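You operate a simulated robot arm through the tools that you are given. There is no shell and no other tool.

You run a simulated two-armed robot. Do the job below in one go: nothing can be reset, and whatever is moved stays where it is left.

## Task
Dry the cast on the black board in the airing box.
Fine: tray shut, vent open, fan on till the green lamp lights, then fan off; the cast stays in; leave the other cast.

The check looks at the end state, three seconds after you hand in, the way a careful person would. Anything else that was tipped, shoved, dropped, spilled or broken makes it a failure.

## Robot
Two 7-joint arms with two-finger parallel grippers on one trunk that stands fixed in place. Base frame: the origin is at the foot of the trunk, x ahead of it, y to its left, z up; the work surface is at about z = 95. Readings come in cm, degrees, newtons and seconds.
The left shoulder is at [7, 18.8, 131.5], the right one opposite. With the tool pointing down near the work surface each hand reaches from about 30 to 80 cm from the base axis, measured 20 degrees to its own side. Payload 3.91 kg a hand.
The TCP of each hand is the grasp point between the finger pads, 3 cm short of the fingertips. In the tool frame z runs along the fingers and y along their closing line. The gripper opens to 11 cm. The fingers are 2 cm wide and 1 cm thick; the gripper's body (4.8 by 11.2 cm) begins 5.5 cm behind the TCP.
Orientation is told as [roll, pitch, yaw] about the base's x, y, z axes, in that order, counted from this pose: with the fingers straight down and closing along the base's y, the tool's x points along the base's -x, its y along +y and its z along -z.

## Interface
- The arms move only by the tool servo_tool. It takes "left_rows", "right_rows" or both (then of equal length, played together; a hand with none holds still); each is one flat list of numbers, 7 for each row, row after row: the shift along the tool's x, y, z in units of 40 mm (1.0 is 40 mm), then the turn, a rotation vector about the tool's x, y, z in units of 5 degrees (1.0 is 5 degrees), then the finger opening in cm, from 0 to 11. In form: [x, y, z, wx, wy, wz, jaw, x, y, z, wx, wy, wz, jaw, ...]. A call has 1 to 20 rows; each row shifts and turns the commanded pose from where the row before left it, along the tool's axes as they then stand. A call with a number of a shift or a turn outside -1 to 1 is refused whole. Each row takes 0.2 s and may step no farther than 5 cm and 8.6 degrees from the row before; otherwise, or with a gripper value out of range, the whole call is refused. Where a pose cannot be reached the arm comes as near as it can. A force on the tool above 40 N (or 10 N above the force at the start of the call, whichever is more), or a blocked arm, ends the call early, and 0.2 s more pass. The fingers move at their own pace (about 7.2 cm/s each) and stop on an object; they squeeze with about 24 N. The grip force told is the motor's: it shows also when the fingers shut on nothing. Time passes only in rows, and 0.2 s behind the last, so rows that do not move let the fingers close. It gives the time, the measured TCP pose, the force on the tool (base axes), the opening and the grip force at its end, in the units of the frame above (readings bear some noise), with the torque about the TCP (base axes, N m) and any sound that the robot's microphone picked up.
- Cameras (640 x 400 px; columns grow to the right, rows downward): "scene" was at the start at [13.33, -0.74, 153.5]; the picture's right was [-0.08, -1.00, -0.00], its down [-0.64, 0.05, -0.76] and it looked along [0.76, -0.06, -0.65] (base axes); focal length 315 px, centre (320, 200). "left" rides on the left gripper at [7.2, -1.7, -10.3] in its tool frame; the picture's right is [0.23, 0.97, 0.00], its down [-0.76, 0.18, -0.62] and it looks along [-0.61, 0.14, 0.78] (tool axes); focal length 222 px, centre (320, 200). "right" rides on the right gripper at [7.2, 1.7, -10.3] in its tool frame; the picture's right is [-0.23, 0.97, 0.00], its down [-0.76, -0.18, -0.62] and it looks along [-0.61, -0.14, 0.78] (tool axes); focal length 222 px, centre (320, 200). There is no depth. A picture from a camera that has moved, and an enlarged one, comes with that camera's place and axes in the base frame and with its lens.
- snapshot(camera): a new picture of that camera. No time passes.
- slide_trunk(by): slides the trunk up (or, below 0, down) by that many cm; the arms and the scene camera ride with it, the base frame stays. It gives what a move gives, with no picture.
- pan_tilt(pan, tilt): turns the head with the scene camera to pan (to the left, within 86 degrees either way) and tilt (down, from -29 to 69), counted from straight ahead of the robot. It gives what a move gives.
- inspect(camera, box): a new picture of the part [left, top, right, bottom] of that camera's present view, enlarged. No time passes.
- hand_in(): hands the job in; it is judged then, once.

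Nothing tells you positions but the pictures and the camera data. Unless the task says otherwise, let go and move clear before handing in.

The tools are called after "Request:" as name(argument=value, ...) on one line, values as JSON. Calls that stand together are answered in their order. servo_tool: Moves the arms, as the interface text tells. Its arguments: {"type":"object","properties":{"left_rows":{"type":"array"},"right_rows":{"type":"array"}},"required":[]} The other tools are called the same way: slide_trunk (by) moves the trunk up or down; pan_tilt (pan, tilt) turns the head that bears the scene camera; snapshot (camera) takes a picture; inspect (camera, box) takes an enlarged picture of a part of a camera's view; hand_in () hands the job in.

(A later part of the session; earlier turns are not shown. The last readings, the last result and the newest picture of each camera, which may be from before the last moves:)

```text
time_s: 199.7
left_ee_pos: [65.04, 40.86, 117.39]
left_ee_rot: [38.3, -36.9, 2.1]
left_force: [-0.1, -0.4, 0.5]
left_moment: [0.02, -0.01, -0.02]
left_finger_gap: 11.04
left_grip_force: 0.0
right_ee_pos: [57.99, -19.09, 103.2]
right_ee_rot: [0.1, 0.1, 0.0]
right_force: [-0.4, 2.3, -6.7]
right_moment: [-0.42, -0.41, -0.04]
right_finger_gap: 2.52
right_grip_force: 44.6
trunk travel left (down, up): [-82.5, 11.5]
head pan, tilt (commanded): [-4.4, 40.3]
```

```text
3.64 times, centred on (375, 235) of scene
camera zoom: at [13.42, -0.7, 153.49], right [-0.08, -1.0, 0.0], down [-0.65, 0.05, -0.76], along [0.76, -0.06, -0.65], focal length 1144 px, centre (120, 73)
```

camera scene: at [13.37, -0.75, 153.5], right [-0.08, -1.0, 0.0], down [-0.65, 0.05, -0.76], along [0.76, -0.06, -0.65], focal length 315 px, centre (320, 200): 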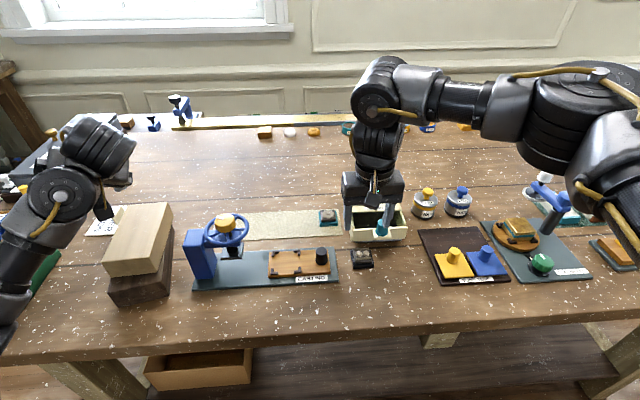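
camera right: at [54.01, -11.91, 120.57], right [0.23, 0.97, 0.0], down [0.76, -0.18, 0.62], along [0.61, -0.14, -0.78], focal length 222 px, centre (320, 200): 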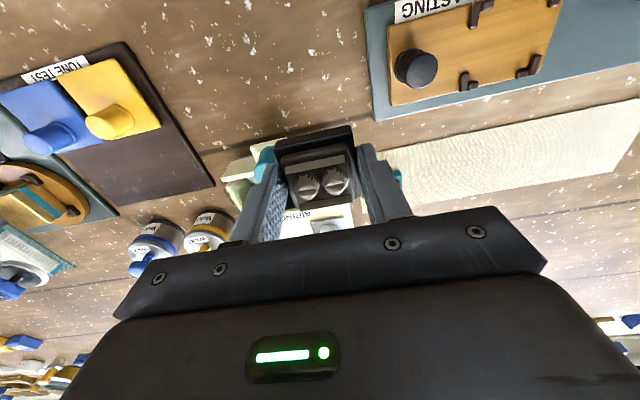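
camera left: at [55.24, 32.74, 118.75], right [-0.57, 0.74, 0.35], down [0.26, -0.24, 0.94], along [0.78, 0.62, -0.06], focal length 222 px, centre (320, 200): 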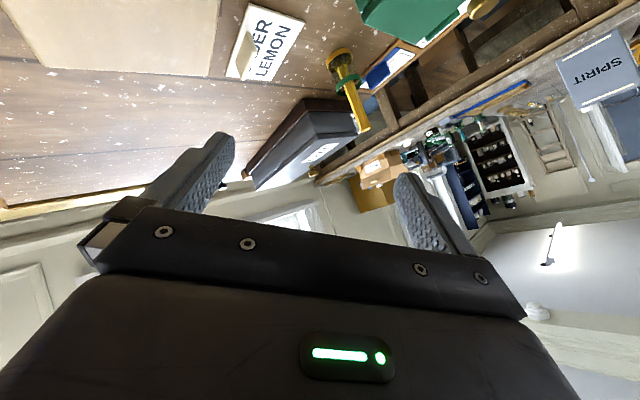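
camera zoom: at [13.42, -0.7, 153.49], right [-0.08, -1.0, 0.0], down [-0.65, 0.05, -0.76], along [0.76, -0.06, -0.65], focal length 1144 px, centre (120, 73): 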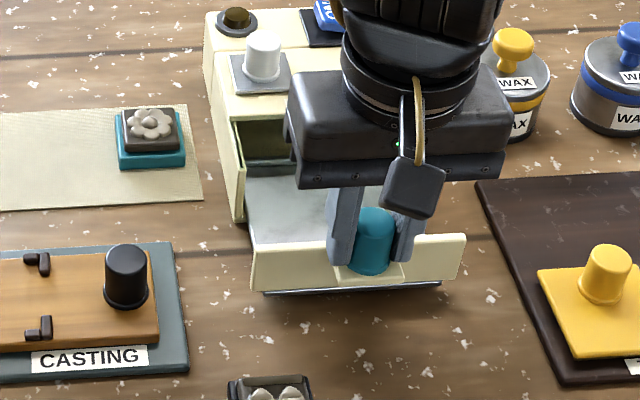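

The tray is out about 6 cm further, which should be plenty. I'll release the handle, rise, and look at the tray again.

Request:
servo_tool(right_rows=[0, 0, 0, 0, 0, 0, 4, 0, 0, 0, 0, 0, 0, 5, 0, 0, -0.4, 0, 0, 0, 5, 0, 0, -0.6, 0, 0, 0, 5, 0, 0, -0.6, 0, 0, 0, 5, 0, 0, 0, 0, 0, 0, 5])

Request:
snapshot(camera="right")

Request:
inspect(camera="right", box=[240, 80, 400, 220])

Request:
inspect(camera="scene", box=[320, 180, 430, 290])

```text
time_s: 201.1
left_ee_pos: [65.02, 40.69, 117.33]
left_ee_rot: [38.3, -36.8, 2.1]
left_force: [0.9, 0.4, 0.3]
left_moment: [0.01, 0.03, 0.02]
left_finger_gap: 10.99
left_grip_force: 0.1
right_ee_pos: [57.85, -19.01, 109.61]
right_ee_rot: [0.1, 0.1, -0.1]
right_force: [0.2, 0.1, -0.6]
right_moment: [-0.01, -0.01, -0.01]
right_finger_gap: 5.01
right_grip_force: 0.1
trunk travel left (down, up): [-82.5, 11.5]
head pan, tilt (commanded): [-4.4, 40.3]
```

```text
taken
camera right: at [50.53, -17.4, 119.95], right [0.23, 0.97, 0.0], down [0.76, -0.18, 0.62], along [0.61, -0.14, -0.78], focal length 222 px, centre (320, 200)
```

right: 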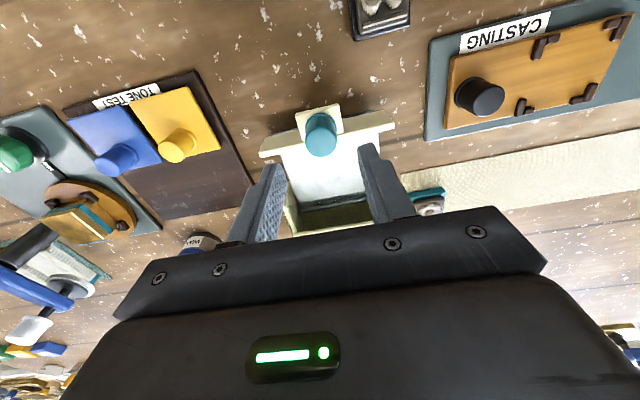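

```text
2.86 times, centred on (320, 150) of right
camera zoom: at [50.53, -17.4, 119.95], right [0.23, 0.97, 0.0], down [0.76, -0.18, 0.62], along [0.61, -0.14, -0.78], focal length 635 px, centre (320, 343)
```

zoom: 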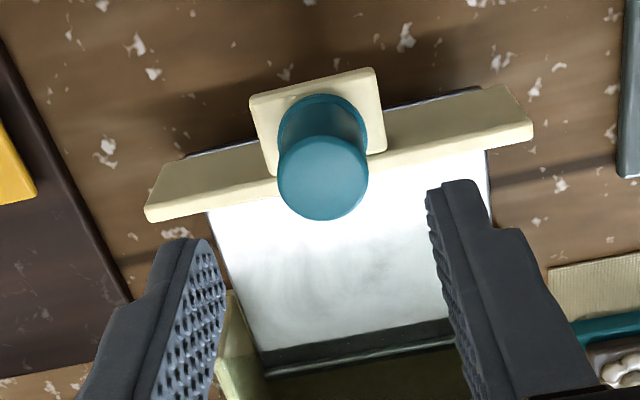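

```text
3.64 times, centred on (375, 235) of scene
camera zoom: at [13.35, -0.74, 153.5], right [-0.08, -1.0, 0.0], down [-0.65, 0.05, -0.76], along [0.76, -0.06, -0.65], focal length 1144 px, centre (120, 73)
```

zoom: 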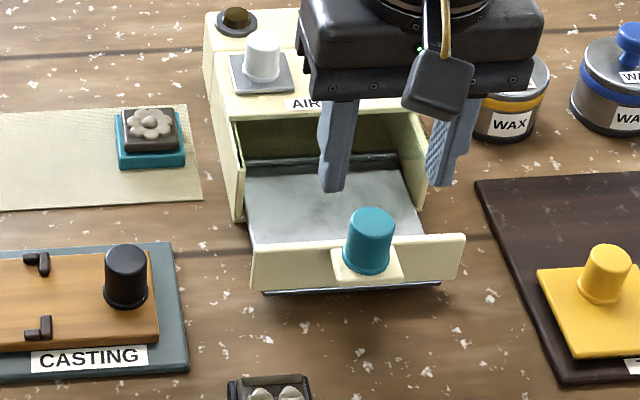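

Now it's clear: the tray had been shut at the start, with a glass window over the front of the box. The tray is a flat plate with a front panel, and it's now open about 6 cm. I'll fetch the cast and set it on the tray at about (62.3, -19).

Request:
servo_tool(right_rows=[0.3, 0.5, 0.1, 0, 0, 0, 7, 0.4, 0.5, 0.3, 0, 0, 0, 7, 0.5, 0.5, 0.4, 0, 0, 0, 7, 0.5, 0.15, 0.4, 0, 0, 0, 7, 0.23, 0, 0.4, 0, 0, 0, 7, 0, 0, 0, 0, 0, 0, 7])

Request:
inspect(camera="right", box=[220, 60, 440, 220])

```text
time_s: 202.5
left_ee_pos: [65.04, 40.79, 117.44]
left_ee_rot: [38.3, -36.9, 2.1]
left_force: [-0.4, 0.0, 0.0]
left_moment: [-0.02, 0.02, -0.03]
left_finger_gap: 11.02
left_grip_force: 0.0
right_ee_pos: [49.99, -12.37, 103.09]
right_ee_rot: [0.2, 0.3, 0.0]
right_force: [-0.1, 0.8, 0.6]
right_moment: [-0.01, -0.02, 0.01]
right_finger_gap: 7.01
right_grip_force: 0.2
trunk travel left (down, up): [-82.5, 11.5]
head pan, tilt (commanded): [-4.4, 40.3]
```

```text
2.50 times, centred on (330, 140) of right
camera zoom: at [42.75, -10.74, 113.46], right [0.23, 0.97, 0.0], down [0.76, -0.18, 0.62], along [0.6, -0.14, -0.78], focal length 555 px, centre (295, 350)
```

zoom: 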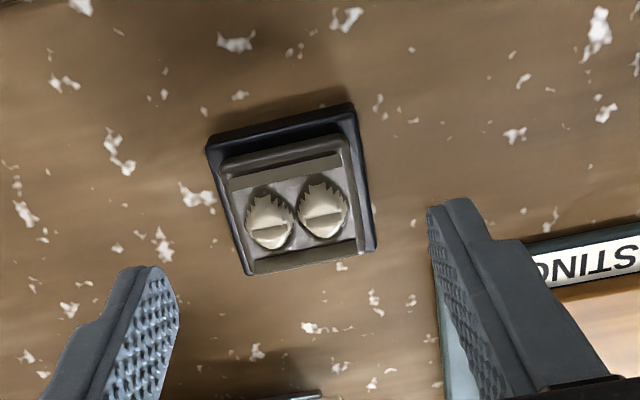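

Request:
servo_tool(right_rows=[0, 0, 0.3, 0, -0.06, 0, 7, 0, 0, 0.3, 0, 0, 0, 7, 0, 0, 0.3, 0, 0, 0, 7, 0, 0, 0.27, 0, 0, 0, 7, 0, 0, 0, 0, 0, 0, 7])

Request:
servo_tool(right_rows=[0, 0, 0, 0, 0, 0, 6, 0, 0, 0, 0, 0, 0, 5, 0, 0, 0, 0, 0, 0, 4, 0, 0, 0, 0, 0, 0, 3.5, 0, 0, 0, 0, 0, 0, 3.5])

Request:
servo_tool(right_rows=[0, 0, -0.3, 0, 0, 0, 3.5, 0, 0, -0.4, 0, 0, 0, 3.5, 0, 0, -0.4, 0, 0, 0, 3.5, -0.3, 0, -0.4, 0, 0, 0, 3.5, -0.5, -0.2, -0.4, 0, 0, 0, 3.5, -0.5, -0.3, -0.4, 0, 0, 0, 3.5, -0.5, -0.3, -0.2, 0, 0, 0, 3.5, -0.5, -0.3, 0, 0, 0, 0, 3.5, -0.5, -0.3, 0, 0, 0, 0, 3.5, -0.25, -0.25, 0, 0, 0, 0, 3.5, 0, 0, 0, 0, 0, 0, 3.5])

Request:
inspect(camera="right", box=[200, 40, 440, 220])

Request:
inspect(camera="scene", box=[320, 180, 430, 290])

```text
time_s: 203.7
left_ee_pos: [65.02, 40.75, 117.35]
left_ee_rot: [38.2, -36.9, 2.1]
left_force: [-0.5, 0.5, -0.2]
left_moment: [0.0, -0.02, 0.01]
left_finger_gap: 11.0
left_grip_force: 0.0
right_ee_pos: [49.96, -12.41, 98.54]
right_ee_rot: [0.1, -0.3, -0.1]
right_force: [-0.5, 0.4, 0.1]
right_moment: [-0.03, 0.02, 0.04]
right_finger_gap: 7.0
right_grip_force: 0.0
trunk travel left (down, up): [-82.5, 11.5]
head pan, tilt (commanded): [-4.4, 40.3]
```

```text
time_s: 204.9
left_ee_pos: [65.07, 40.57, 117.38]
left_ee_rot: [38.3, -36.9, 1.9]
left_force: [0.1, 0.2, 0.4]
left_moment: [0.0, 0.0, -0.01]
left_finger_gap: 11.01
left_grip_force: 0.2
right_ee_pos: [49.98, -12.47, 98.5]
right_ee_rot: [0.0, -0.3, -0.1]
right_force: [0.6, -0.4, -0.7]
right_moment: [0.02, 0.05, 0.0]
right_finger_gap: 4.7
right_grip_force: 24.6
trunk travel left (down, up): [-82.5, 11.5]
head pan, tilt (commanded): [-4.4, 40.3]
```

```text
time_s: 207.3
left_ee_pos: [65.08, 40.75, 117.5]
left_ee_rot: [38.2, -36.9, 1.9]
left_force: [0.2, -0.2, 0.9]
left_moment: [-0.02, -0.02, -0.02]
left_finger_gap: 11.03
left_grip_force: 0.1
right_ee_pos: [62.18, -19.09, 108.5]
right_ee_rot: [0.1, -0.2, 0.1]
right_force: [0.4, 0.8, -0.7]
right_moment: [0.01, -0.02, 0.01]
right_finger_gap: 4.71
right_grip_force: 24.5
trunk travel left (down, up): [-82.5, 11.5]
head pan, tilt (commanded): [-4.4, 40.3]
```

```text
2.22 times, centred on (320, 130) of right
camera zoom: at [54.82, -17.43, 118.8], right [0.23, 0.97, 0.0], down [0.76, -0.18, 0.63], along [0.61, -0.14, -0.78], focal length 494 px, centre (320, 356)
```

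zoom: 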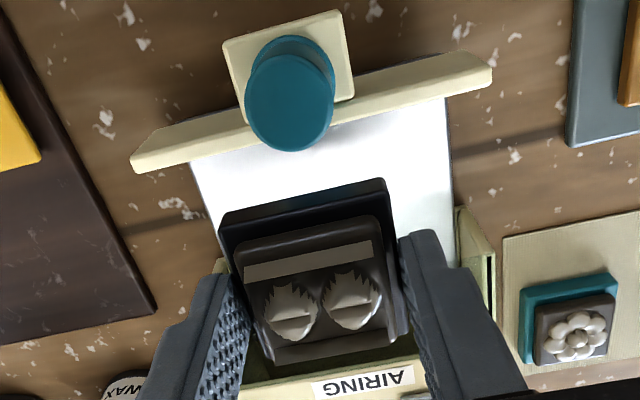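

```text
3.64 times, centred on (375, 235) of scene
camera zoom: at [13.32, -0.73, 153.5], right [-0.08, -1.0, 0.0], down [-0.65, 0.05, -0.76], along [0.76, -0.06, -0.65], focal length 1144 px, centre (120, 73)
```

zoom: 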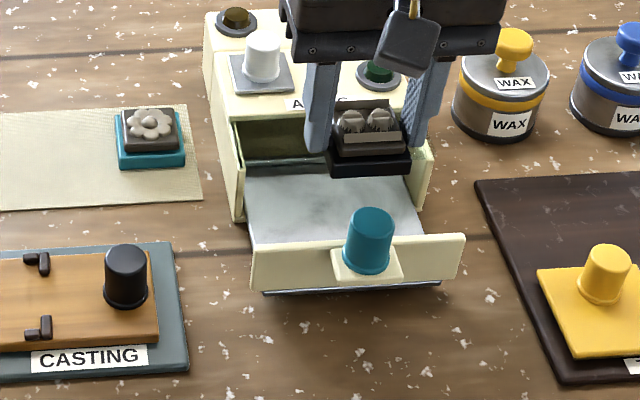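

The cast hovers above the open tray plate, clear of the glass edge and the handle. I'll lower it onto the plate.

Request:
servo_tool(right_rows=[-0.02, 0, 0.4, 0, 0.04, 0, 3.5, 0, 0, 0.4, 0, 0, 0, 3.5, 0, 0, 0.4, 0, 0, 0, 3.5, 0, 0, 0.4, 0, 0, 0, 3.5, 0, 0, 0.4, 0, 0, 0, 3.5, 0, 0, 0, 0, 0, 0, 3.5])

Request:
inspect(camera="right", box=[200, 40, 440, 220])

Request:
inspect(camera="scene", box=[330, 200, 420, 260])

```text
time_s: 208.7
left_ee_pos: [65.02, 40.83, 117.36]
left_ee_rot: [38.3, -36.9, 2.1]
left_force: [-0.6, -0.2, 0.4]
left_moment: [0.06, 0.01, 0.03]
left_finger_gap: 10.95
left_grip_force: 0.1
right_ee_pos: [62.13, -18.92, 100.55]
right_ee_rot: [0.2, 0.0, -0.1]
right_force: [-0.4, 0.4, -1.0]
right_moment: [0.0, 0.02, 0.05]
right_finger_gap: 4.73
right_grip_force: 23.8
trunk travel left (down, up): [-82.5, 11.5]
head pan, tilt (commanded): [-4.4, 40.3]
```

```text
2.22 times, centred on (320, 130) of right
camera zoom: at [54.89, -17.36, 110.84], right [0.23, 0.97, 0.0], down [0.76, -0.18, 0.62], along [0.61, -0.14, -0.78], focal length 494 px, centre (320, 356)
```

zoom: 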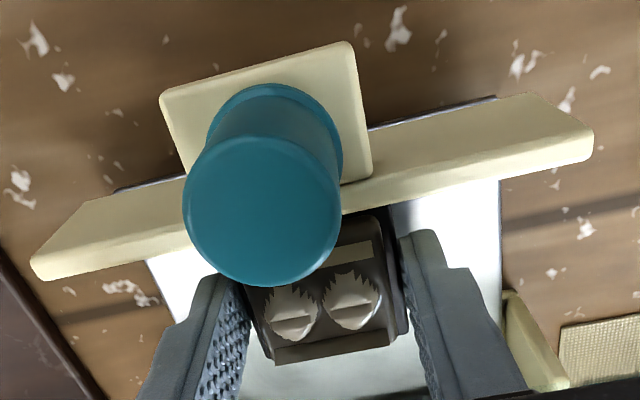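

```text
6.67 times, centred on (375, 230) of scene
camera zoom: at [13.31, -0.7, 153.5], right [-0.08, -1.0, 0.0], down [-0.64, 0.05, -0.76], along [0.76, -0.06, -0.65], focal length 2098 px, centre (-47, 0)
```

zoom: 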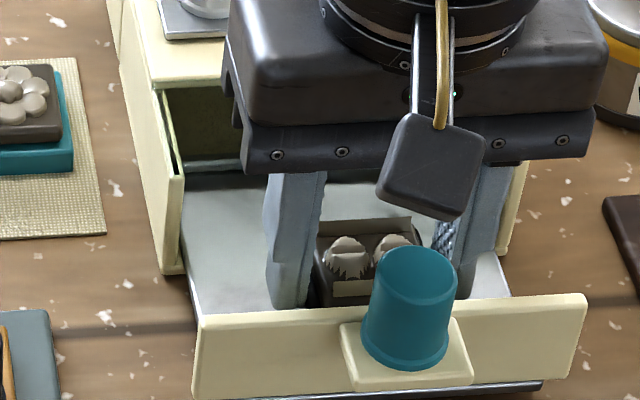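

Request:
servo_tool(right_rows=[0, 0, 0.08, 0, 0, 0, 3.5, 0, 0, 0.08, 0, 0, 0, 3.5, 0, 0, 0, 0, 0, 0, 3.5])

Request:
servo_tool(right_rows=[0, 0, 0.06, 0, 0, 0, 3.5, 0, 0, 0, 0, 0, 0, 3.5])

```text
time_s: 209.5
left_ee_pos: [65.02, 40.86, 117.26]
left_ee_rot: [38.3, -36.9, 1.9]
left_force: [-0.2, -0.2, 0.1]
left_moment: [0.0, 0.01, -0.01]
left_finger_gap: 11.01
left_grip_force: 0.1
right_ee_pos: [62.19, -19.14, 99.93]
right_ee_rot: [0.2, 0.0, -0.1]
right_force: [-0.2, 0.9, -0.8]
right_moment: [-0.05, -0.03, -0.03]
right_finger_gap: 4.7
right_grip_force: 23.8
trunk travel left (down, up): [-82.5, 11.5]
head pan, tilt (commanded): [-4.4, 40.3]
```

```text
time_s: 210.1
left_ee_pos: [65.12, 40.76, 117.44]
left_ee_rot: [38.3, -37.0, 2.0]
left_force: [0.2, 0.1, -0.4]
left_moment: [-0.02, 0.03, -0.04]
left_finger_gap: 11.0
left_grip_force: 0.1
right_ee_pos: [62.14, -18.88, 99.84]
right_ee_rot: [0.1, -0.1, -0.1]
right_force: [-0.2, 0.2, 1.0]
right_moment: [-0.03, -0.03, 0.0]
right_finger_gap: 4.74
right_grip_force: 24.2
trunk travel left (down, up): [-82.5, 11.5]
head pan, tilt (commanded): [-4.4, 40.3]
```

Request:
servo_tool(right_rows=[0, 0, 0.05, 0, 0, 0, 3.5, 0, 0, 0, 0, 0, 0, 3.5])

Request:
servo_tool(right_rows=[0, 0, 0.04, 0, 0, 0, 3.5, 0, 0, 0, 0, 0, 0, 3.5])

```text
time_s: 210.7
left_ee_pos: [64.9, 40.85, 117.52]
left_ee_rot: [38.2, -36.9, 2.1]
left_force: [-0.5, 0.5, -0.2]
left_moment: [0.01, 0.0, 0.0]
left_finger_gap: 10.98
left_grip_force: 0.0
right_ee_pos: [62.14, -18.92, 99.8]
right_ee_rot: [0.1, -0.2, 0.0]
right_force: [0.2, 2.1, 11.1]
right_moment: [-0.03, -0.14, 0.01]
right_finger_gap: 4.7
right_grip_force: 23.7
trunk travel left (down, up): [-82.5, 11.5]
head pan, tilt (commanded): [-4.4, 40.3]
```

```text
time_s: 211.3
left_ee_pos: [64.84, 40.91, 117.55]
left_ee_rot: [38.2, -37.1, 2.1]
left_force: [-1.4, -0.6, 0.8]
left_moment: [-0.04, -0.03, 0.02]
left_finger_gap: 10.99
left_grip_force: 0.0
right_ee_pos: [61.88, -18.92, 99.6]
right_ee_rot: [0.0, -0.2, 0.1]
right_force: [-0.8, 1.4, 17.7]
right_moment: [0.07, -0.03, -0.03]
right_finger_gap: 4.74
right_grip_force: 23.9
trunk travel left (down, up): [-82.5, 11.5]
head pan, tilt (commanded): [-4.4, 40.3]
```

The board is resting on the tray plate. I'll open the fingers and rise straight up.

Request:
servo_tool(right_rows=[0, 0, -0.03, 0, 0, 0, 4.5, 0, 0, 0, 0, 0, 0, 5.5, 0, 0, 0, 0, 0, 0, 6.5, 0, 0, 0, 0, 0, 0, 6.5, 0, 0, -0.3, 0, 0, 0, 6.5, 0, 0, -0.5, 0, 0, 0, 6.5, 0, 0, -0.7, 0, 0, 0, 6.5, 0, 0, -0.7, 0, 0, 0, 6.5, 0, 0, 0, 0, 0, 0, 6.5])

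Request:
inspect(camera="right", box=[200, 40, 440, 220])

Request:
inspect(camera="scene", box=[320, 190, 430, 270])

```text
time_s: 213.3
left_ee_pos: [65.02, 40.68, 117.42]
left_ee_rot: [38.3, -36.9, 2.0]
left_force: [0.1, 0.5, 0.3]
left_moment: [-0.01, 0.0, 0.01]
left_finger_gap: 10.98
left_grip_force: 0.0
right_ee_pos: [62.15, -19.11, 108.23]
right_ee_rot: [0.1, 0.0, -0.1]
right_force: [-0.2, -0.3, 0.3]
right_moment: [0.0, -0.02, -0.02]
right_finger_gap: 6.51
right_grip_force: 0.0
trunk travel left (down, up): [-82.5, 11.5]
head pan, tilt (commanded): [-4.4, 40.3]
```

```text
2.22 times, centred on (320, 130) of right
camera zoom: at [54.77, -17.38, 118.66], right [0.23, 0.97, 0.0], down [0.76, -0.18, 0.62], along [0.61, -0.14, -0.78], focal length 494 px, centre (320, 356)
```

zoom: 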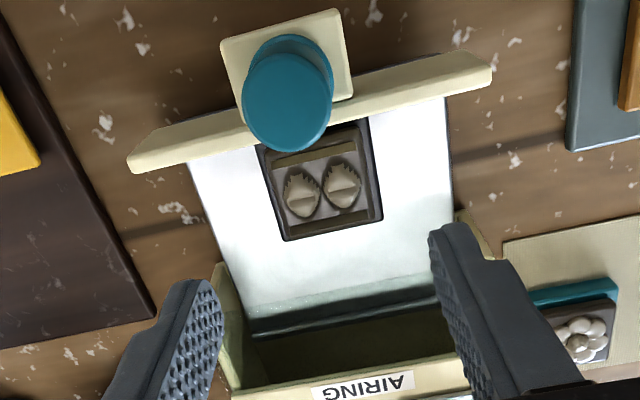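

```text
5.00 times, centred on (375, 230) of scene
camera zoom: at [13.38, -0.73, 153.5], right [-0.08, -1.0, 0.0], down [-0.65, 0.05, -0.76], along [0.76, -0.06, -0.65], focal length 1573 px, centre (45, 50)
```

zoom: 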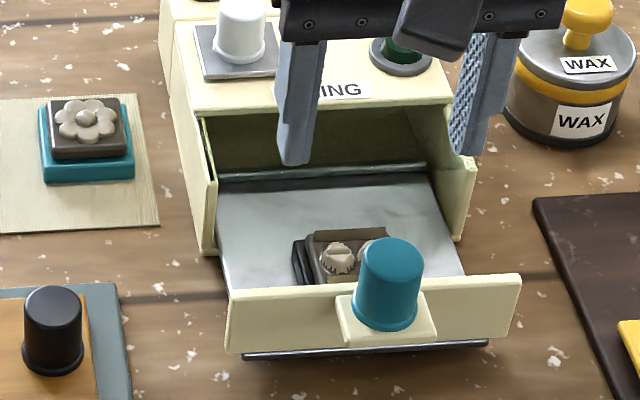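

The cast sits on the tray plate, inside the panel. Now I'll go to the handle and push the tray shut.

Request:
servo_tool(right_rows=[0.35, 0.01, 0, 0, 0, 0, 5, 0.35, 0.01, 0, 0, 0, 0, 5, 0.36, 0, 0, 0, 0, 0, 5, 0, 0, 0.4, 0, 0, 0, 5, 0, 0, 0.4, 0, 0, 0, 5, 0, 0, 0.4, 0, 0, 0, 5, 0, 0, 0, 0, 0, 0, 5])

Request:
inspect(camera="right", box=[200, 60, 440, 230])

```text
time_s: 214.9
left_ee_pos: [64.97, 40.79, 117.41]
left_ee_rot: [38.2, -36.9, 1.9]
left_force: [0.4, 0.0, 0.7]
left_moment: [0.02, 0.02, 0.01]
left_finger_gap: 11.01
left_grip_force: 0.1
right_ee_pos: [57.95, -18.95, 103.59]
right_ee_rot: [0.1, -0.1, -0.1]
right_force: [-0.4, -0.4, 0.6]
right_moment: [-0.03, 0.02, 0.01]
right_finger_gap: 5.01
right_grip_force: 0.1
trunk travel left (down, up): [-82.5, 11.5]
head pan, tilt (commanded): [-4.4, 40.3]
```

```text
2.35 times, centred on (320, 145) of right
camera zoom: at [50.68, -17.3, 113.83], right [0.23, 0.97, 0.0], down [0.76, -0.18, 0.62], along [0.61, -0.14, -0.78], focal length 523 px, centre (320, 329)
```

zoom: 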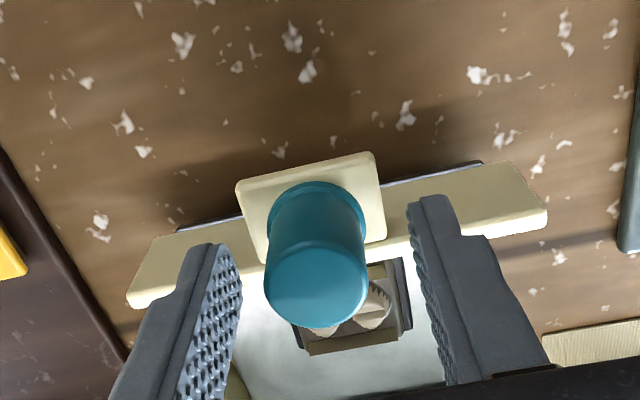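

Request:
servo_tool(right_rows=[0, -0.02, 0.07, 0, 0, 0, 4, 0, 0, 0, 0, 0, 0, 2.5, 0, 0, 0, 0, 0, 0, 2, 0, 0, 0, 0, 0, 0, 2])

Request:
servo_tool(right_rows=[-0.1, 0, 0, 0, 0, 0, 2, -0.15, 0, 0, 0, 0, 0, 2, -0.15, 0, 0, 0, 0, 0, 2, -0.15, 0, 0, 0, 0, 0, 2, -0.15, 0, 0, 0, 0, 0, 2, 0, 0, 0, 0, 0, 0, 2])

Request:
inspect(camera="scene", box=[320, 190, 430, 270])

```text
time_s: 215.9
left_ee_pos: [64.99, 40.89, 117.28]
left_ee_rot: [38.3, -36.9, 2.1]
left_force: [-1.0, 0.4, 0.5]
left_moment: [0.02, 0.02, 0.0]
left_finger_gap: 10.97
left_grip_force: 0.0
right_ee_pos: [57.81, -18.94, 103.36]
right_ee_rot: [0.0, -0.1, 0.1]
right_force: [-0.4, 1.7, -0.1]
right_moment: [-0.43, -0.07, 0.02]
right_finger_gap: 2.59
right_grip_force: 44.5
trunk travel left (down, up): [-82.5, 11.5]
head pan, tilt (commanded): [-4.4, 40.3]
```

```text
time_s: 217.3
left_ee_pos: [65.02, 40.7, 117.39]
left_ee_rot: [38.3, -37.0, 2.0]
left_force: [-0.4, 0.2, 0.0]
left_moment: [-0.02, 0.02, 0.0]
left_finger_gap: 10.98
left_grip_force: 0.0
right_ee_pos: [60.76, -18.93, 103.22]
right_ee_rot: [0.1, -0.1, -0.1]
right_force: [-0.6, -0.8, 2.5]
right_moment: [-0.49, 0.61, -0.02]
right_finger_gap: 2.54
right_grip_force: 44.9
trunk travel left (down, up): [-82.5, 11.5]
head pan, tilt (commanded): [-4.4, 40.3]
```

```text
5.00 times, centred on (375, 230) of scene
camera zoom: at [13.31, -0.71, 153.51], right [-0.08, -1.0, 0.0], down [-0.64, 0.05, -0.76], along [0.76, -0.06, -0.65], focal length 1573 px, centre (45, 50)
```

zoom: 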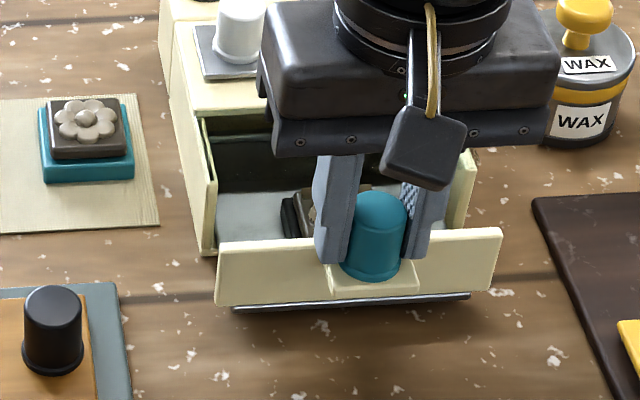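

Request:
servo_tool(right_rows=[-0.15, 0, 0, 0, 0, 0, 2, -0.15, 0, 0, 0, 0, 0, 2, -0.15, 0, 0, 0, 0, 0, 2, -0.15, 0, 0, 0, 0, 0, 2, -0.1, 0, 0, 0, 0, 0, 2, 0, 0, 0, 0, 0, 0, 2])

Request:
servo_tool(right_rows=[-0.08, 0, 0, 0, 0, 0, 2, -0.08, 0, 0, 0, 0, 0, 2, 0, 0, 0, 0, 0, 0, 2])

Request:
inspect(camera="scene", box=[320, 190, 430, 270])

```text
time_s: 218.7
left_ee_pos: [65.1, 40.8, 117.19]
left_ee_rot: [38.3, -36.9, 2.1]
left_force: [-0.5, -0.8, 0.2]
left_moment: [-0.01, -0.02, -0.02]
left_finger_gap: 11.01
left_grip_force: 0.0
right_ee_pos: [63.55, -18.98, 103.29]
right_ee_rot: [0.2, -0.1, -0.2]
right_force: [-0.4, -0.5, 0.1]
right_moment: [-0.47, -0.18, -0.01]
right_finger_gap: 2.56
right_grip_force: 44.7
trunk travel left (down, up): [-82.5, 11.5]
head pan, tilt (commanded): [-4.4, 40.3]
```

```text
time_s: 219.5
left_ee_pos: [65.14, 40.69, 117.48]
left_ee_rot: [38.3, -36.9, 2.1]
left_force: [0.4, 0.6, 0.5]
left_moment: [-0.05, -0.01, 0.02]
left_finger_gap: 11.0
left_grip_force: 0.1
right_ee_pos: [64.16, -18.93, 103.36]
right_ee_rot: [0.0, 0.0, 0.0]
right_force: [-0.7, -3.1, -2.3]
right_moment: [-0.52, -0.49, 0.04]
right_finger_gap: 2.55
right_grip_force: 44.9
trunk travel left (down, up): [-82.5, 11.5]
head pan, tilt (commanded): [-4.4, 40.3]
```

```text
5.00 times, centred on (375, 230) of scene
camera zoom: at [13.35, -0.78, 153.49], right [-0.08, -1.0, 0.0], down [-0.65, 0.05, -0.76], along [0.76, -0.06, -0.65], focal length 1573 px, centre (45, 50)
```

zoom: 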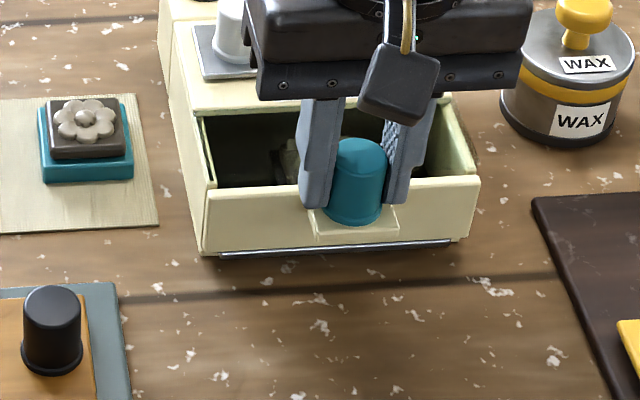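

Request:
servo_tool(right_rows=[-0.05, 0, 0, 0, 0, 0, 2, 0, 0, 0, 0, 0, 0, 2])

Request:
servo_tool(right_rows=[-0.05, 0, 0, 0, 0, 0, 2, 0, 0, 0, 0, 0, 0, 2])

Request:
servo_tool(right_rows=[-0.05, 0, 0, 0, 0, 0, 2, 0, 0, 0, 0, 0, 0, 2])

```text
time_s: 220.1
left_ee_pos: [64.84, 40.75, 117.44]
left_ee_rot: [38.3, -36.9, 2.0]
left_force: [-0.2, 0.1, 0.6]
left_moment: [0.01, -0.02, -0.01]
left_finger_gap: 10.97
left_grip_force: 0.0
right_ee_pos: [64.2, -19.06, 103.28]
right_ee_rot: [0.1, -0.1, 0.0]
right_force: [-7.9, 0.9, -6.9]
right_moment: [-0.42, -0.61, 0.0]
right_finger_gap: 2.55
right_grip_force: 44.7
trunk travel left (down, up): [-82.5, 11.5]
head pan, tilt (commanded): [-4.4, 40.3]
```

```text
time_s: 220.7
left_ee_pos: [64.86, 40.77, 117.52]
left_ee_rot: [38.3, -37.0, 2.1]
left_force: [0.1, -0.4, 0.0]
left_moment: [0.02, -0.01, -0.03]
left_finger_gap: 11.0
left_grip_force: 0.0
right_ee_pos: [64.25, -19.19, 103.25]
right_ee_rot: [0.1, 0.2, 0.0]
right_force: [-19.9, 3.8, -17.4]
right_moment: [-0.44, -0.24, 0.08]
right_finger_gap: 2.55
right_grip_force: 45.4
trunk travel left (down, up): [-82.5, 11.5]
head pan, tilt (commanded): [-4.4, 40.3]
```

```text
time_s: 221.3
left_ee_pos: [64.83, 40.8, 117.62]
left_ee_rot: [38.3, -37.1, 2.0]
left_force: [-0.9, 0.5, -0.5]
left_moment: [0.01, 0.01, -0.02]
left_finger_gap: 11.02
left_grip_force: 0.0
right_ee_pos: [64.51, -19.08, 103.43]
right_ee_rot: [0.0, 0.0, 0.0]
right_force: [-28.3, 3.6, -19.2]
right_moment: [-0.42, 0.34, 0.0]
right_finger_gap: 2.57
right_grip_force: 45.0
trunk travel left (down, up): [-82.5, 11.5]
head pan, tilt (commanded): [-4.4, 40.3]
```

The tray has hit its stop, fully shut. I'll ease the push, release the handle and rise.

Request:
servo_tool(right_rows=[0.05, 0, 0, 0, 0, 0, 2, 0.04, 0, 0, 0, 0, 0, 2, 0, 0, 0, 0, 0, 0, 3.5, 0, 0, 0, 0, 0, 0, 5, 0, 0, -0.4, 0, 0, 0, 5, 0, 0, -0.6, 0, 0, 0, 5, 0, 0, -0.6, 0, 0, 0, 5, 0.6, 0.2, 0, 0, 0, 0, 5, 0.5, 0.2, 0, 0, 0, 0, 5, 0, 0, 0, 0, 0, 0, 5])

Request:
inspect(camera="scene", box=[330, 165, 430, 255])

Request:
inspect(camera="right", box=[200, 100, 420, 250])

```text
time_s: 223.5
left_ee_pos: [65.0, 40.89, 117.29]
left_ee_rot: [38.3, -36.8, 2.1]
left_force: [-0.2, 0.0, 0.7]
left_moment: [0.02, -0.02, -0.02]
left_finger_gap: 11.01
left_grip_force: 0.0
right_ee_pos: [59.95, -17.19, 109.47]
right_ee_rot: [0.1, 0.0, -0.1]
right_force: [0.5, -0.4, -1.2]
right_moment: [-0.04, -0.01, 0.01]
right_finger_gap: 5.02
right_grip_force: 0.1
trunk travel left (down, up): [-82.5, 11.5]
head pan, tilt (commanded): [-4.4, 40.3]
```

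```text
4.44 times, centred on (380, 210) of scene
camera zoom: at [13.38, -0.65, 153.5], right [-0.08, -1.0, 0.0], down [-0.65, 0.05, -0.76], along [0.76, -0.06, -0.65], focal length 1398 px, centre (53, 156)
```

zoom: 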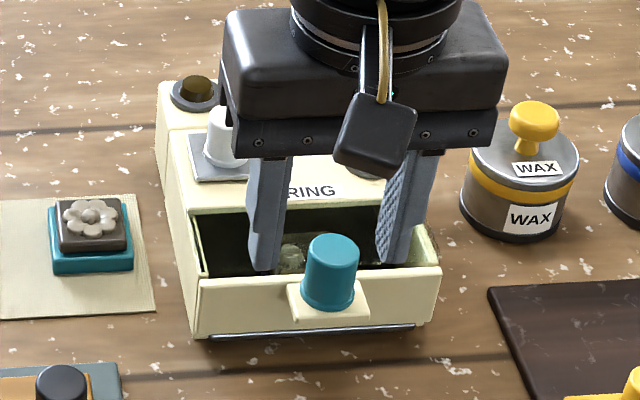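

```text
2.67 times, centred on (310, 175) of right
camera zoom: at [52.77, -15.52, 119.88], right [0.23, 0.97, 0.0], down [0.76, -0.18, 0.62], along [0.61, -0.14, -0.78], focal length 592 px, centre (347, 267)
```

zoom: 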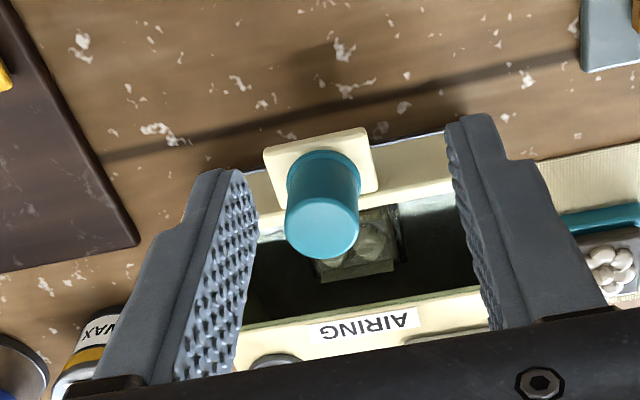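

The tray is shut with the cast visible through the window. Next is the vent, so I'll rise and look straight down at the white knob and the switch.

Request:
servo_tool(right_rows=[-0.6, 0.05, -0.4, 0, 0, 0, 8, -0.6, 0.05, -0.4, 0, 0, 0, 10, -0.6, 0.05, -0.3, 0, 0, 0, 11, -0.6, 0.05, -0.3, 0, 0, 0, 11, -0.3, 0, 0, 0, 0, 0, 11, 0, 0, 0, 0, 0, 0, 11])

Request:
snapshot(camera="right")

Request:
inspect(camera="right", box=[230, 90, 410, 220])

Request:
inspect(camera="scene", box=[330, 165, 430, 255])

```text
time_s: 224.9
left_ee_pos: [65.01, 40.7, 117.29]
left_ee_rot: [38.4, -37.0, 2.1]
left_force: [-0.1, -1.0, -0.7]
left_moment: [-0.02, 0.01, 0.0]
left_finger_gap: 10.99
left_grip_force: 0.0
right_ee_pos: [69.76, -16.52, 115.21]
right_ee_rot: [0.1, -0.2, -0.1]
right_force: [-0.5, -0.4, -0.3]
right_moment: [0.01, 0.02, -0.03]
right_finger_gap: 10.98
right_grip_force: 0.0
right hand out of reach, approached as far as the arm can: row 5
trunk travel left (down, up): [-82.5, 11.5]
head pan, tilt (commanded): [-4.4, 40.3]
```

```text
taken
camera right: at [62.51, -14.83, 125.56], right [0.23, 0.97, 0.0], down [0.76, -0.18, 0.62], along [0.61, -0.14, -0.78], focal length 222 px, centre (320, 200)
```

right: 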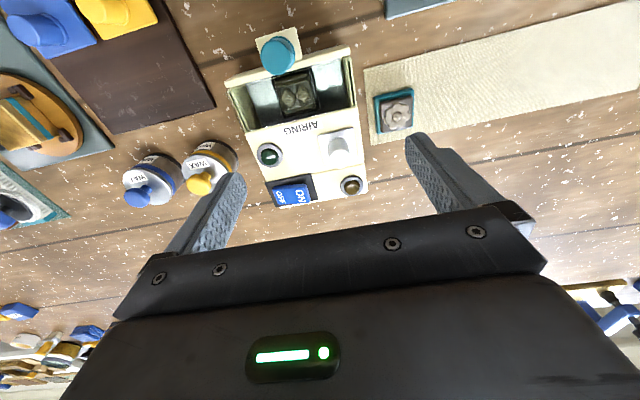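

```text
3.08 times, centred on (320, 155) of right
camera zoom: at [62.51, -14.83, 125.56], right [0.23, 0.97, 0.0], down [0.76, -0.18, 0.62], along [0.61, -0.14, -0.78], focal length 684 px, centre (320, 338)
```

zoom: 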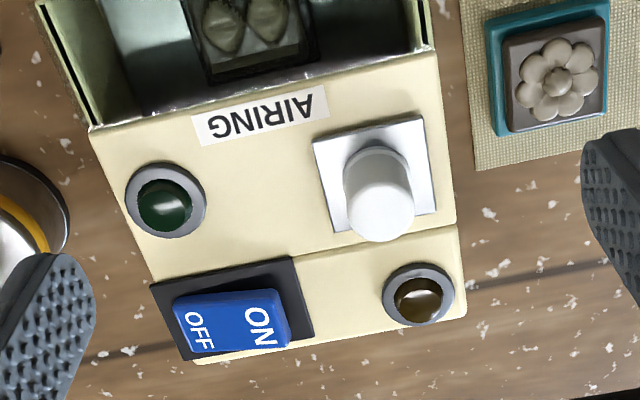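

```text
4.44 times, centred on (380, 210) of scene
camera zoom: at [13.35, -0.72, 153.5], right [-0.08, -1.0, 0.0], down [-0.65, 0.05, -0.76], along [0.76, -0.06, -0.65], focal length 1398 px, centre (53, 156)
```

zoom: 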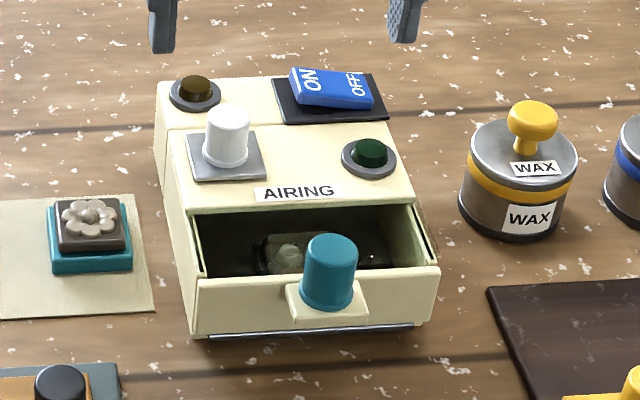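

The vent is a square plate with a white knob at about (73.9, -15.35), with free space beside it toward the green lamp. I'll tilt the hand 20° for reach and bring the open fingers over the knob.

Request:
servo_tool(right_rows=[0.1, 0, 0, 0, -1, 0, 8, 0, 0, 0, 0, -1, 0, 6, 0, 0, 0, 0, -1, 0, 5.5, 0, 0, 0, 0, -1, 0, 5.5, 0, 0, 0, 0, 0, 0, 5.5])

Request:
servo_tool(right_rows=[-0.25, 0.1, 0.5, 0, 0, 0, 5.5, -0.25, 0.1, 0.5, 0, 0, 0, 5.5, -0.25, 0.1, 0.3, 0, 0, 0, 5.5, 0, 0, 0, 0, 0, 0, 5.5])

Request:
inspect(camera="right", box=[200, 60, 440, 220])

Request:
inspect(camera="scene", box=[320, 150, 430, 240])

```text
time_s: 226.1
left_ee_pos: [65.03, 40.7, 117.42]
left_ee_rot: [38.3, -36.9, 2.0]
left_force: [-0.5, -0.7, 0.2]
left_moment: [-0.01, 0.02, 0.01]
left_finger_gap: 10.97
left_grip_force: 0.0
right_ee_pos: [69.23, -16.63, 115.17]
right_ee_rot: [0.1, -20.1, -0.2]
right_force: [0.0, 0.2, -0.1]
right_moment: [-0.02, -0.04, 0.03]
right_finger_gap: 5.5
right_grip_force: 0.1
trunk travel left (down, up): [-82.5, 11.5]
head pan, tilt (commanded): [-4.4, 40.3]
```

```text
time_s: 227.1
left_ee_pos: [65.07, 40.76, 117.45]
left_ee_rot: [38.4, -36.8, 1.9]
left_force: [-0.4, 0.8, -0.4]
left_moment: [0.05, -0.01, 0.02]
left_finger_gap: 10.99
left_grip_force: 0.0
right_ee_pos: [74.15, -15.48, 111.19]
right_ee_rot: [0.2, -20.0, -0.2]
right_force: [-0.2, -0.6, -0.5]
right_moment: [0.01, -0.03, 0.04]
right_finger_gap: 5.49
right_grip_force: 0.0
trunk travel left (down, up): [-82.5, 11.5]
head pan, tilt (commanded): [-4.4, 40.3]
```

```text
2.50 times, centred on (320, 140) of right
camera zoom: at [63.7, -13.77, 118.42], right [0.21, 0.97, 0.08], down [0.5, -0.18, 0.85], along [0.84, -0.14, -0.53], focal length 555 px, centre (320, 350)
```

zoom: 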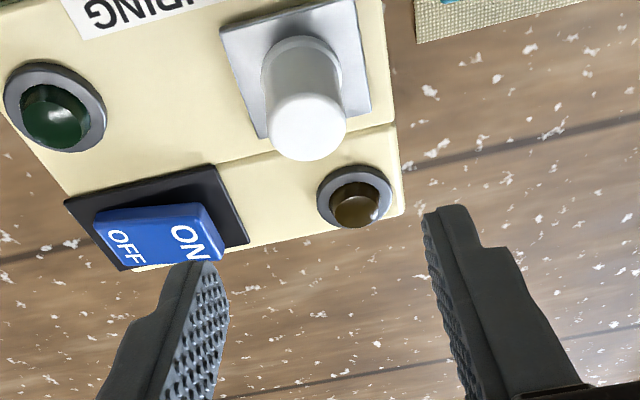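

```text
4.44 times, centred on (375, 195) of scene
camera zoom: at [13.32, -0.78, 153.5], right [-0.08, -1.0, 0.0], down [-0.65, 0.05, -0.76], along [0.76, -0.06, -0.65], focal length 1398 px, centre (76, 222)
```

zoom: 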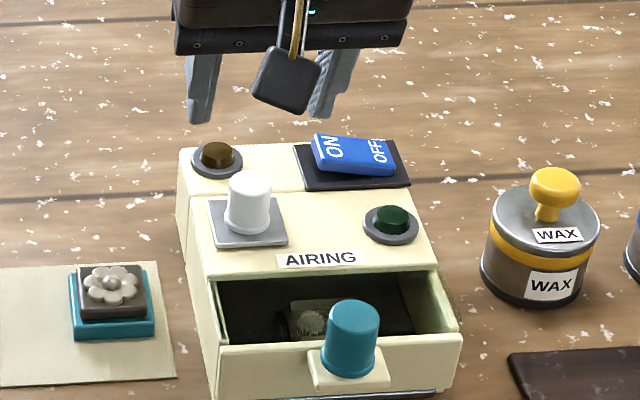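

Request:
servo_tool(right_rows=[0.173, 0.011, 0.376, 0, 0, 0, 5.5, 0.173, 0.011, 0.376, 0, 0, 0, 5.5, 0.173, 0.011, 0.376, 0, 0, 0, 5.5, 0.15, 0.011, 0.33, 0, 0, 0, 5.5, 0, 0, 0, 0, 0, 0, 5.5])

Request:
inspect(camera="right", box=[200, 60, 440, 220])

Request:
inspect(camera="scene", box=[330, 160, 410, 225])

```text
time_s: 228.3
left_ee_pos: [64.95, 40.8, 117.36]
left_ee_rot: [38.3, -36.9, 2.0]
left_force: [-0.1, -0.5, 0.8]
left_moment: [0.01, 0.03, -0.01]
left_finger_gap: 10.98
left_grip_force: 0.0
right_ee_pos: [73.36, -15.23, 104.99]
right_ee_rot: [0.0, -20.1, -0.1]
right_force: [-0.3, 0.8, 0.2]
right_moment: [0.01, -0.01, -0.03]
right_finger_gap: 5.51
right_grip_force: 0.0
trunk travel left (down, up): [-82.5, 11.5]
head pan, tilt (commanded): [-4.4, 40.3]
```

```text
2.50 times, centred on (320, 140) of right
camera zoom: at [63.13, -13.58, 112.16], right [0.21, 0.97, 0.08], down [0.5, -0.18, 0.85], along [0.84, -0.14, -0.53], focal length 555 px, centre (320, 350)
```

zoom: 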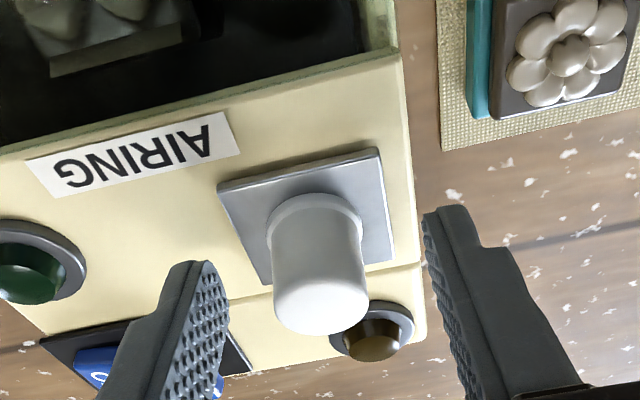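

```text
6.15 times, centred on (370, 192) of scene
camera zoom: at [13.31, -0.72, 153.5], right [-0.08, -1.0, 0.0], down [-0.64, 0.05, -0.76], along [0.76, -0.06, -0.65], focal length 1936 px, centre (12, 246)
```

zoom: 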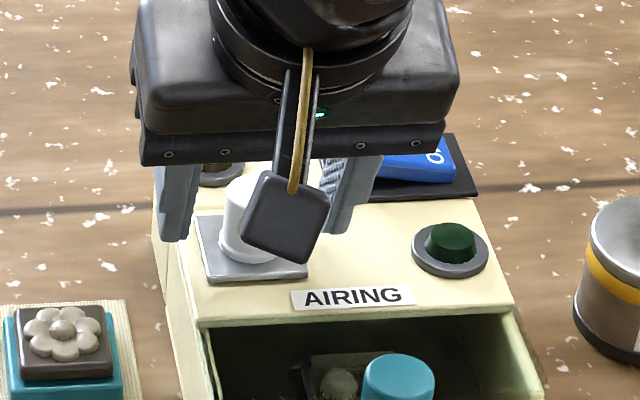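

The fingers straddle the knob. I'll close on it gently.

Request:
servo_tool(right_rows=[0, 0, 0, 0, 0, 0, 4.5, 0, 0, 0, 0, 0, 0, 3.5, 0, 0, 0, 0, 0, 0, 2.5, 0, 0, 0, 0, 0, 0, 2, 0, 0, 0, 0, 0, 0, 2])

Request:
servo_tool(right_rows=[0, -0.06, 0, 0, 0, 0, 2, 0, -0.06, 0, 0, 0, 0, 2, 0, -0.06, 0, 0, 0, 0, 2, 0, 0, 0, 0, 0, 0, 2])

Request:
inspect(camera="right", box=[200, 60, 440, 220])

```text
time_s: 229.5
left_ee_pos: [65.07, 40.72, 117.38]
left_ee_rot: [38.4, -36.9, 2.0]
left_force: [-0.6, 0.0, 0.3]
left_moment: [-0.01, 0.0, 0.0]
left_finger_gap: 11.02
left_grip_force: 0.0
right_ee_pos: [73.49, -15.22, 104.98]
right_ee_rot: [0.2, -20.1, -0.2]
right_force: [-0.1, -1.3, -0.2]
right_moment: [-0.55, 0.05, 0.02]
right_finger_gap: 2.3
right_grip_force: 44.8
trunk travel left (down, up): [-82.5, 11.5]
head pan, tilt (commanded): [-4.4, 40.3]
```

```text
time_s: 230.5
left_ee_pos: [65.18, 40.79, 117.24]
left_ee_rot: [38.3, -36.8, 2.0]
left_force: [0.4, 0.1, 0.6]
left_moment: [0.01, 0.01, 0.0]
left_finger_gap: 11.0
left_grip_force: 0.1
right_ee_pos: [73.51, -16.19, 105.02]
right_ee_rot: [0.2, -20.0, -0.1]
right_force: [8.1, 0.1, -0.9]
right_moment: [-0.5, -0.53, -0.02]
right_finger_gap: 2.28
right_grip_force: 44.8
trunk travel left (down, up): [-82.5, 11.5]
head pan, tilt (commanded): [-4.4, 40.3]
```

```text
2.50 times, centred on (320, 140) of right
camera zoom: at [63.14, -14.41, 112.18], right [0.22, 0.97, 0.08], down [0.5, -0.18, 0.85], along [0.84, -0.14, -0.53], focal length 555 px, centre (320, 350)
```

zoom: 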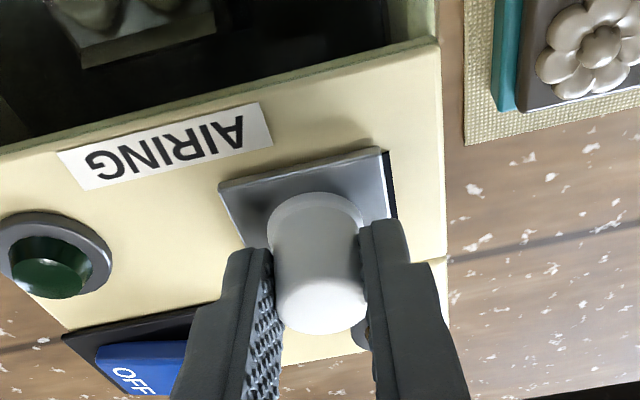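

The plate slides toward −y and uncovers a dark vent opening. I'll continue sliding until it stops.

Request:
servo_tool(right_rows=[0, -0.1, 0, 0, 0, 0, 2, 0, -0.1, 0, 0, 0, 0, 2, 0, -0.1, 0, 0, 0, 0, 2, 0, 0, 0, 0, 0, 0, 2])

Request:
servo_tool(right_rows=[0, -0.1, 0, 0, 0, 0, 2, 0, -0.1, 0, 0, 0, 0, 2, 0, 0, 0, 0, 0, 0, 2])

Request:
inspect(camera="right", box=[200, 60, 440, 220])

```text
time_s: 231.5
left_ee_pos: [65.17, 40.89, 117.31]
left_ee_rot: [38.3, -36.8, 2.1]
left_force: [-0.5, 1.1, 0.7]
left_moment: [-0.01, -0.02, 0.0]
left_finger_gap: 11.01
left_grip_force: 0.0
right_ee_pos: [73.56, -17.28, 104.97]
right_ee_rot: [0.2, -20.0, -0.1]
right_force: [8.2, 0.4, 0.3]
right_moment: [-0.5, -0.05, -0.02]
right_finger_gap: 2.27
right_grip_force: 45.0
trunk travel left (down, up): [-82.5, 11.5]
head pan, tilt (commanded): [-4.4, 40.3]
```

```text
time_s: 232.3
left_ee_pos: [65.25, 40.84, 117.3]
left_ee_rot: [38.3, -36.9, 2.1]
left_force: [0.0, 0.0, -0.3]
left_moment: [-0.01, -0.01, 0.02]
left_finger_gap: 11.01
left_grip_force: 0.0
right_ee_pos: [73.49, -18.14, 104.97]
right_ee_rot: [0.1, -20.1, -0.1]
right_force: [10.2, -0.6, 2.9]
right_moment: [-0.45, -0.12, 0.04]
right_finger_gap: 2.25
right_grip_force: 44.9
trunk travel left (down, up): [-82.5, 11.5]
head pan, tilt (commanded): [-4.4, 40.3]
```

```text
2.50 times, centred on (320, 140) of right
camera zoom: at [63.14, -16.38, 112.18], right [0.21, 0.97, 0.08], down [0.5, -0.18, 0.85], along [0.84, -0.14, -0.53], focal length 555 px, centre (320, 350)
```

zoom: 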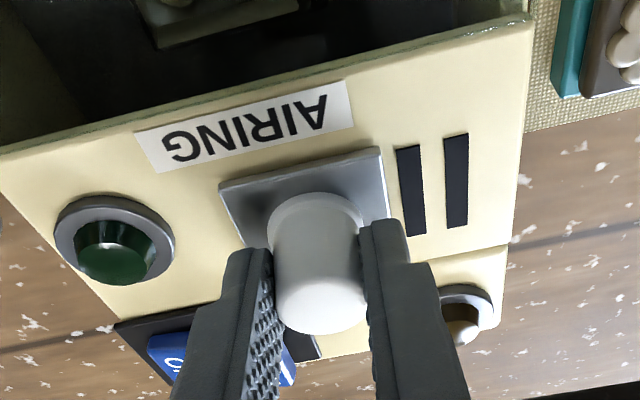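

Request:
servo_tool(right_rows=[0, -0.1, 0, 0, 0, 0, 2, 0, 0, 0, 0, 0, 0, 2])

Request:
servo_tool(right_rows=[0, -0.1, 0, 0, 0, 0, 2, 0, 0, 0, 0, 0, 0, 2])

Request:
inspect(camera="right", box=[200, 60, 440, 220])

```text
time_s: 232.9
left_ee_pos: [65.3, 40.92, 117.27]
left_ee_rot: [38.3, -36.7, 2.2]
left_force: [-0.9, -0.1, -1.0]
left_moment: [0.0, -0.03, 0.02]
left_finger_gap: 11.0
left_grip_force: 0.1
right_ee_pos: [73.58, -18.4, 104.91]
right_ee_rot: [0.2, -20.0, -0.2]
right_force: [14.2, 0.8, 1.5]
right_moment: [-0.44, -0.43, 0.03]
right_finger_gap: 2.29
right_grip_force: 45.0
trunk travel left (down, up): [-82.5, 11.5]
head pan, tilt (commanded): [-4.4, 40.3]
```

```text
time_s: 233.5
left_ee_pos: [65.2, 40.83, 117.29]
left_ee_rot: [38.3, -36.8, 2.0]
left_force: [-0.5, 0.4, 0.4]
left_moment: [-0.01, 0.03, 0.04]
left_finger_gap: 11.02
left_grip_force: 0.1
right_ee_pos: [73.57, -18.92, 105.03]
right_ee_rot: [0.1, -20.1, 0.0]
right_force: [13.1, 0.8, 7.8]
right_moment: [-0.48, -0.1, -0.01]
right_finger_gap: 2.25
right_grip_force: 45.2
trunk travel left (down, up): [-82.5, 11.5]
head pan, tilt (commanded): [-4.4, 40.3]
```

```text
2.50 times, centred on (320, 140) of right
camera zoom: at [63.12, -17.12, 112.17], right [0.21, 0.97, 0.08], down [0.5, -0.18, 0.85], along [0.84, -0.14, -0.53], focal length 555 px, centre (320, 350)
```

zoom: 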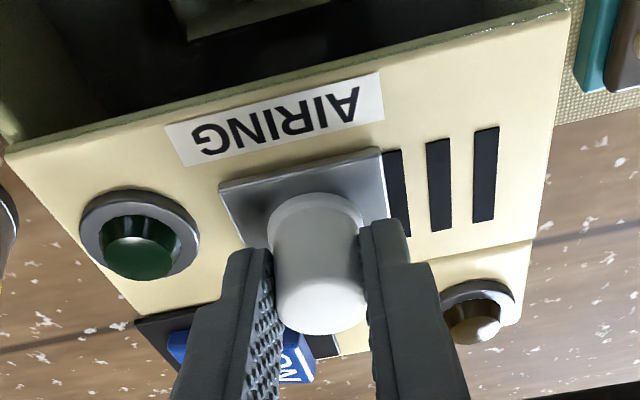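

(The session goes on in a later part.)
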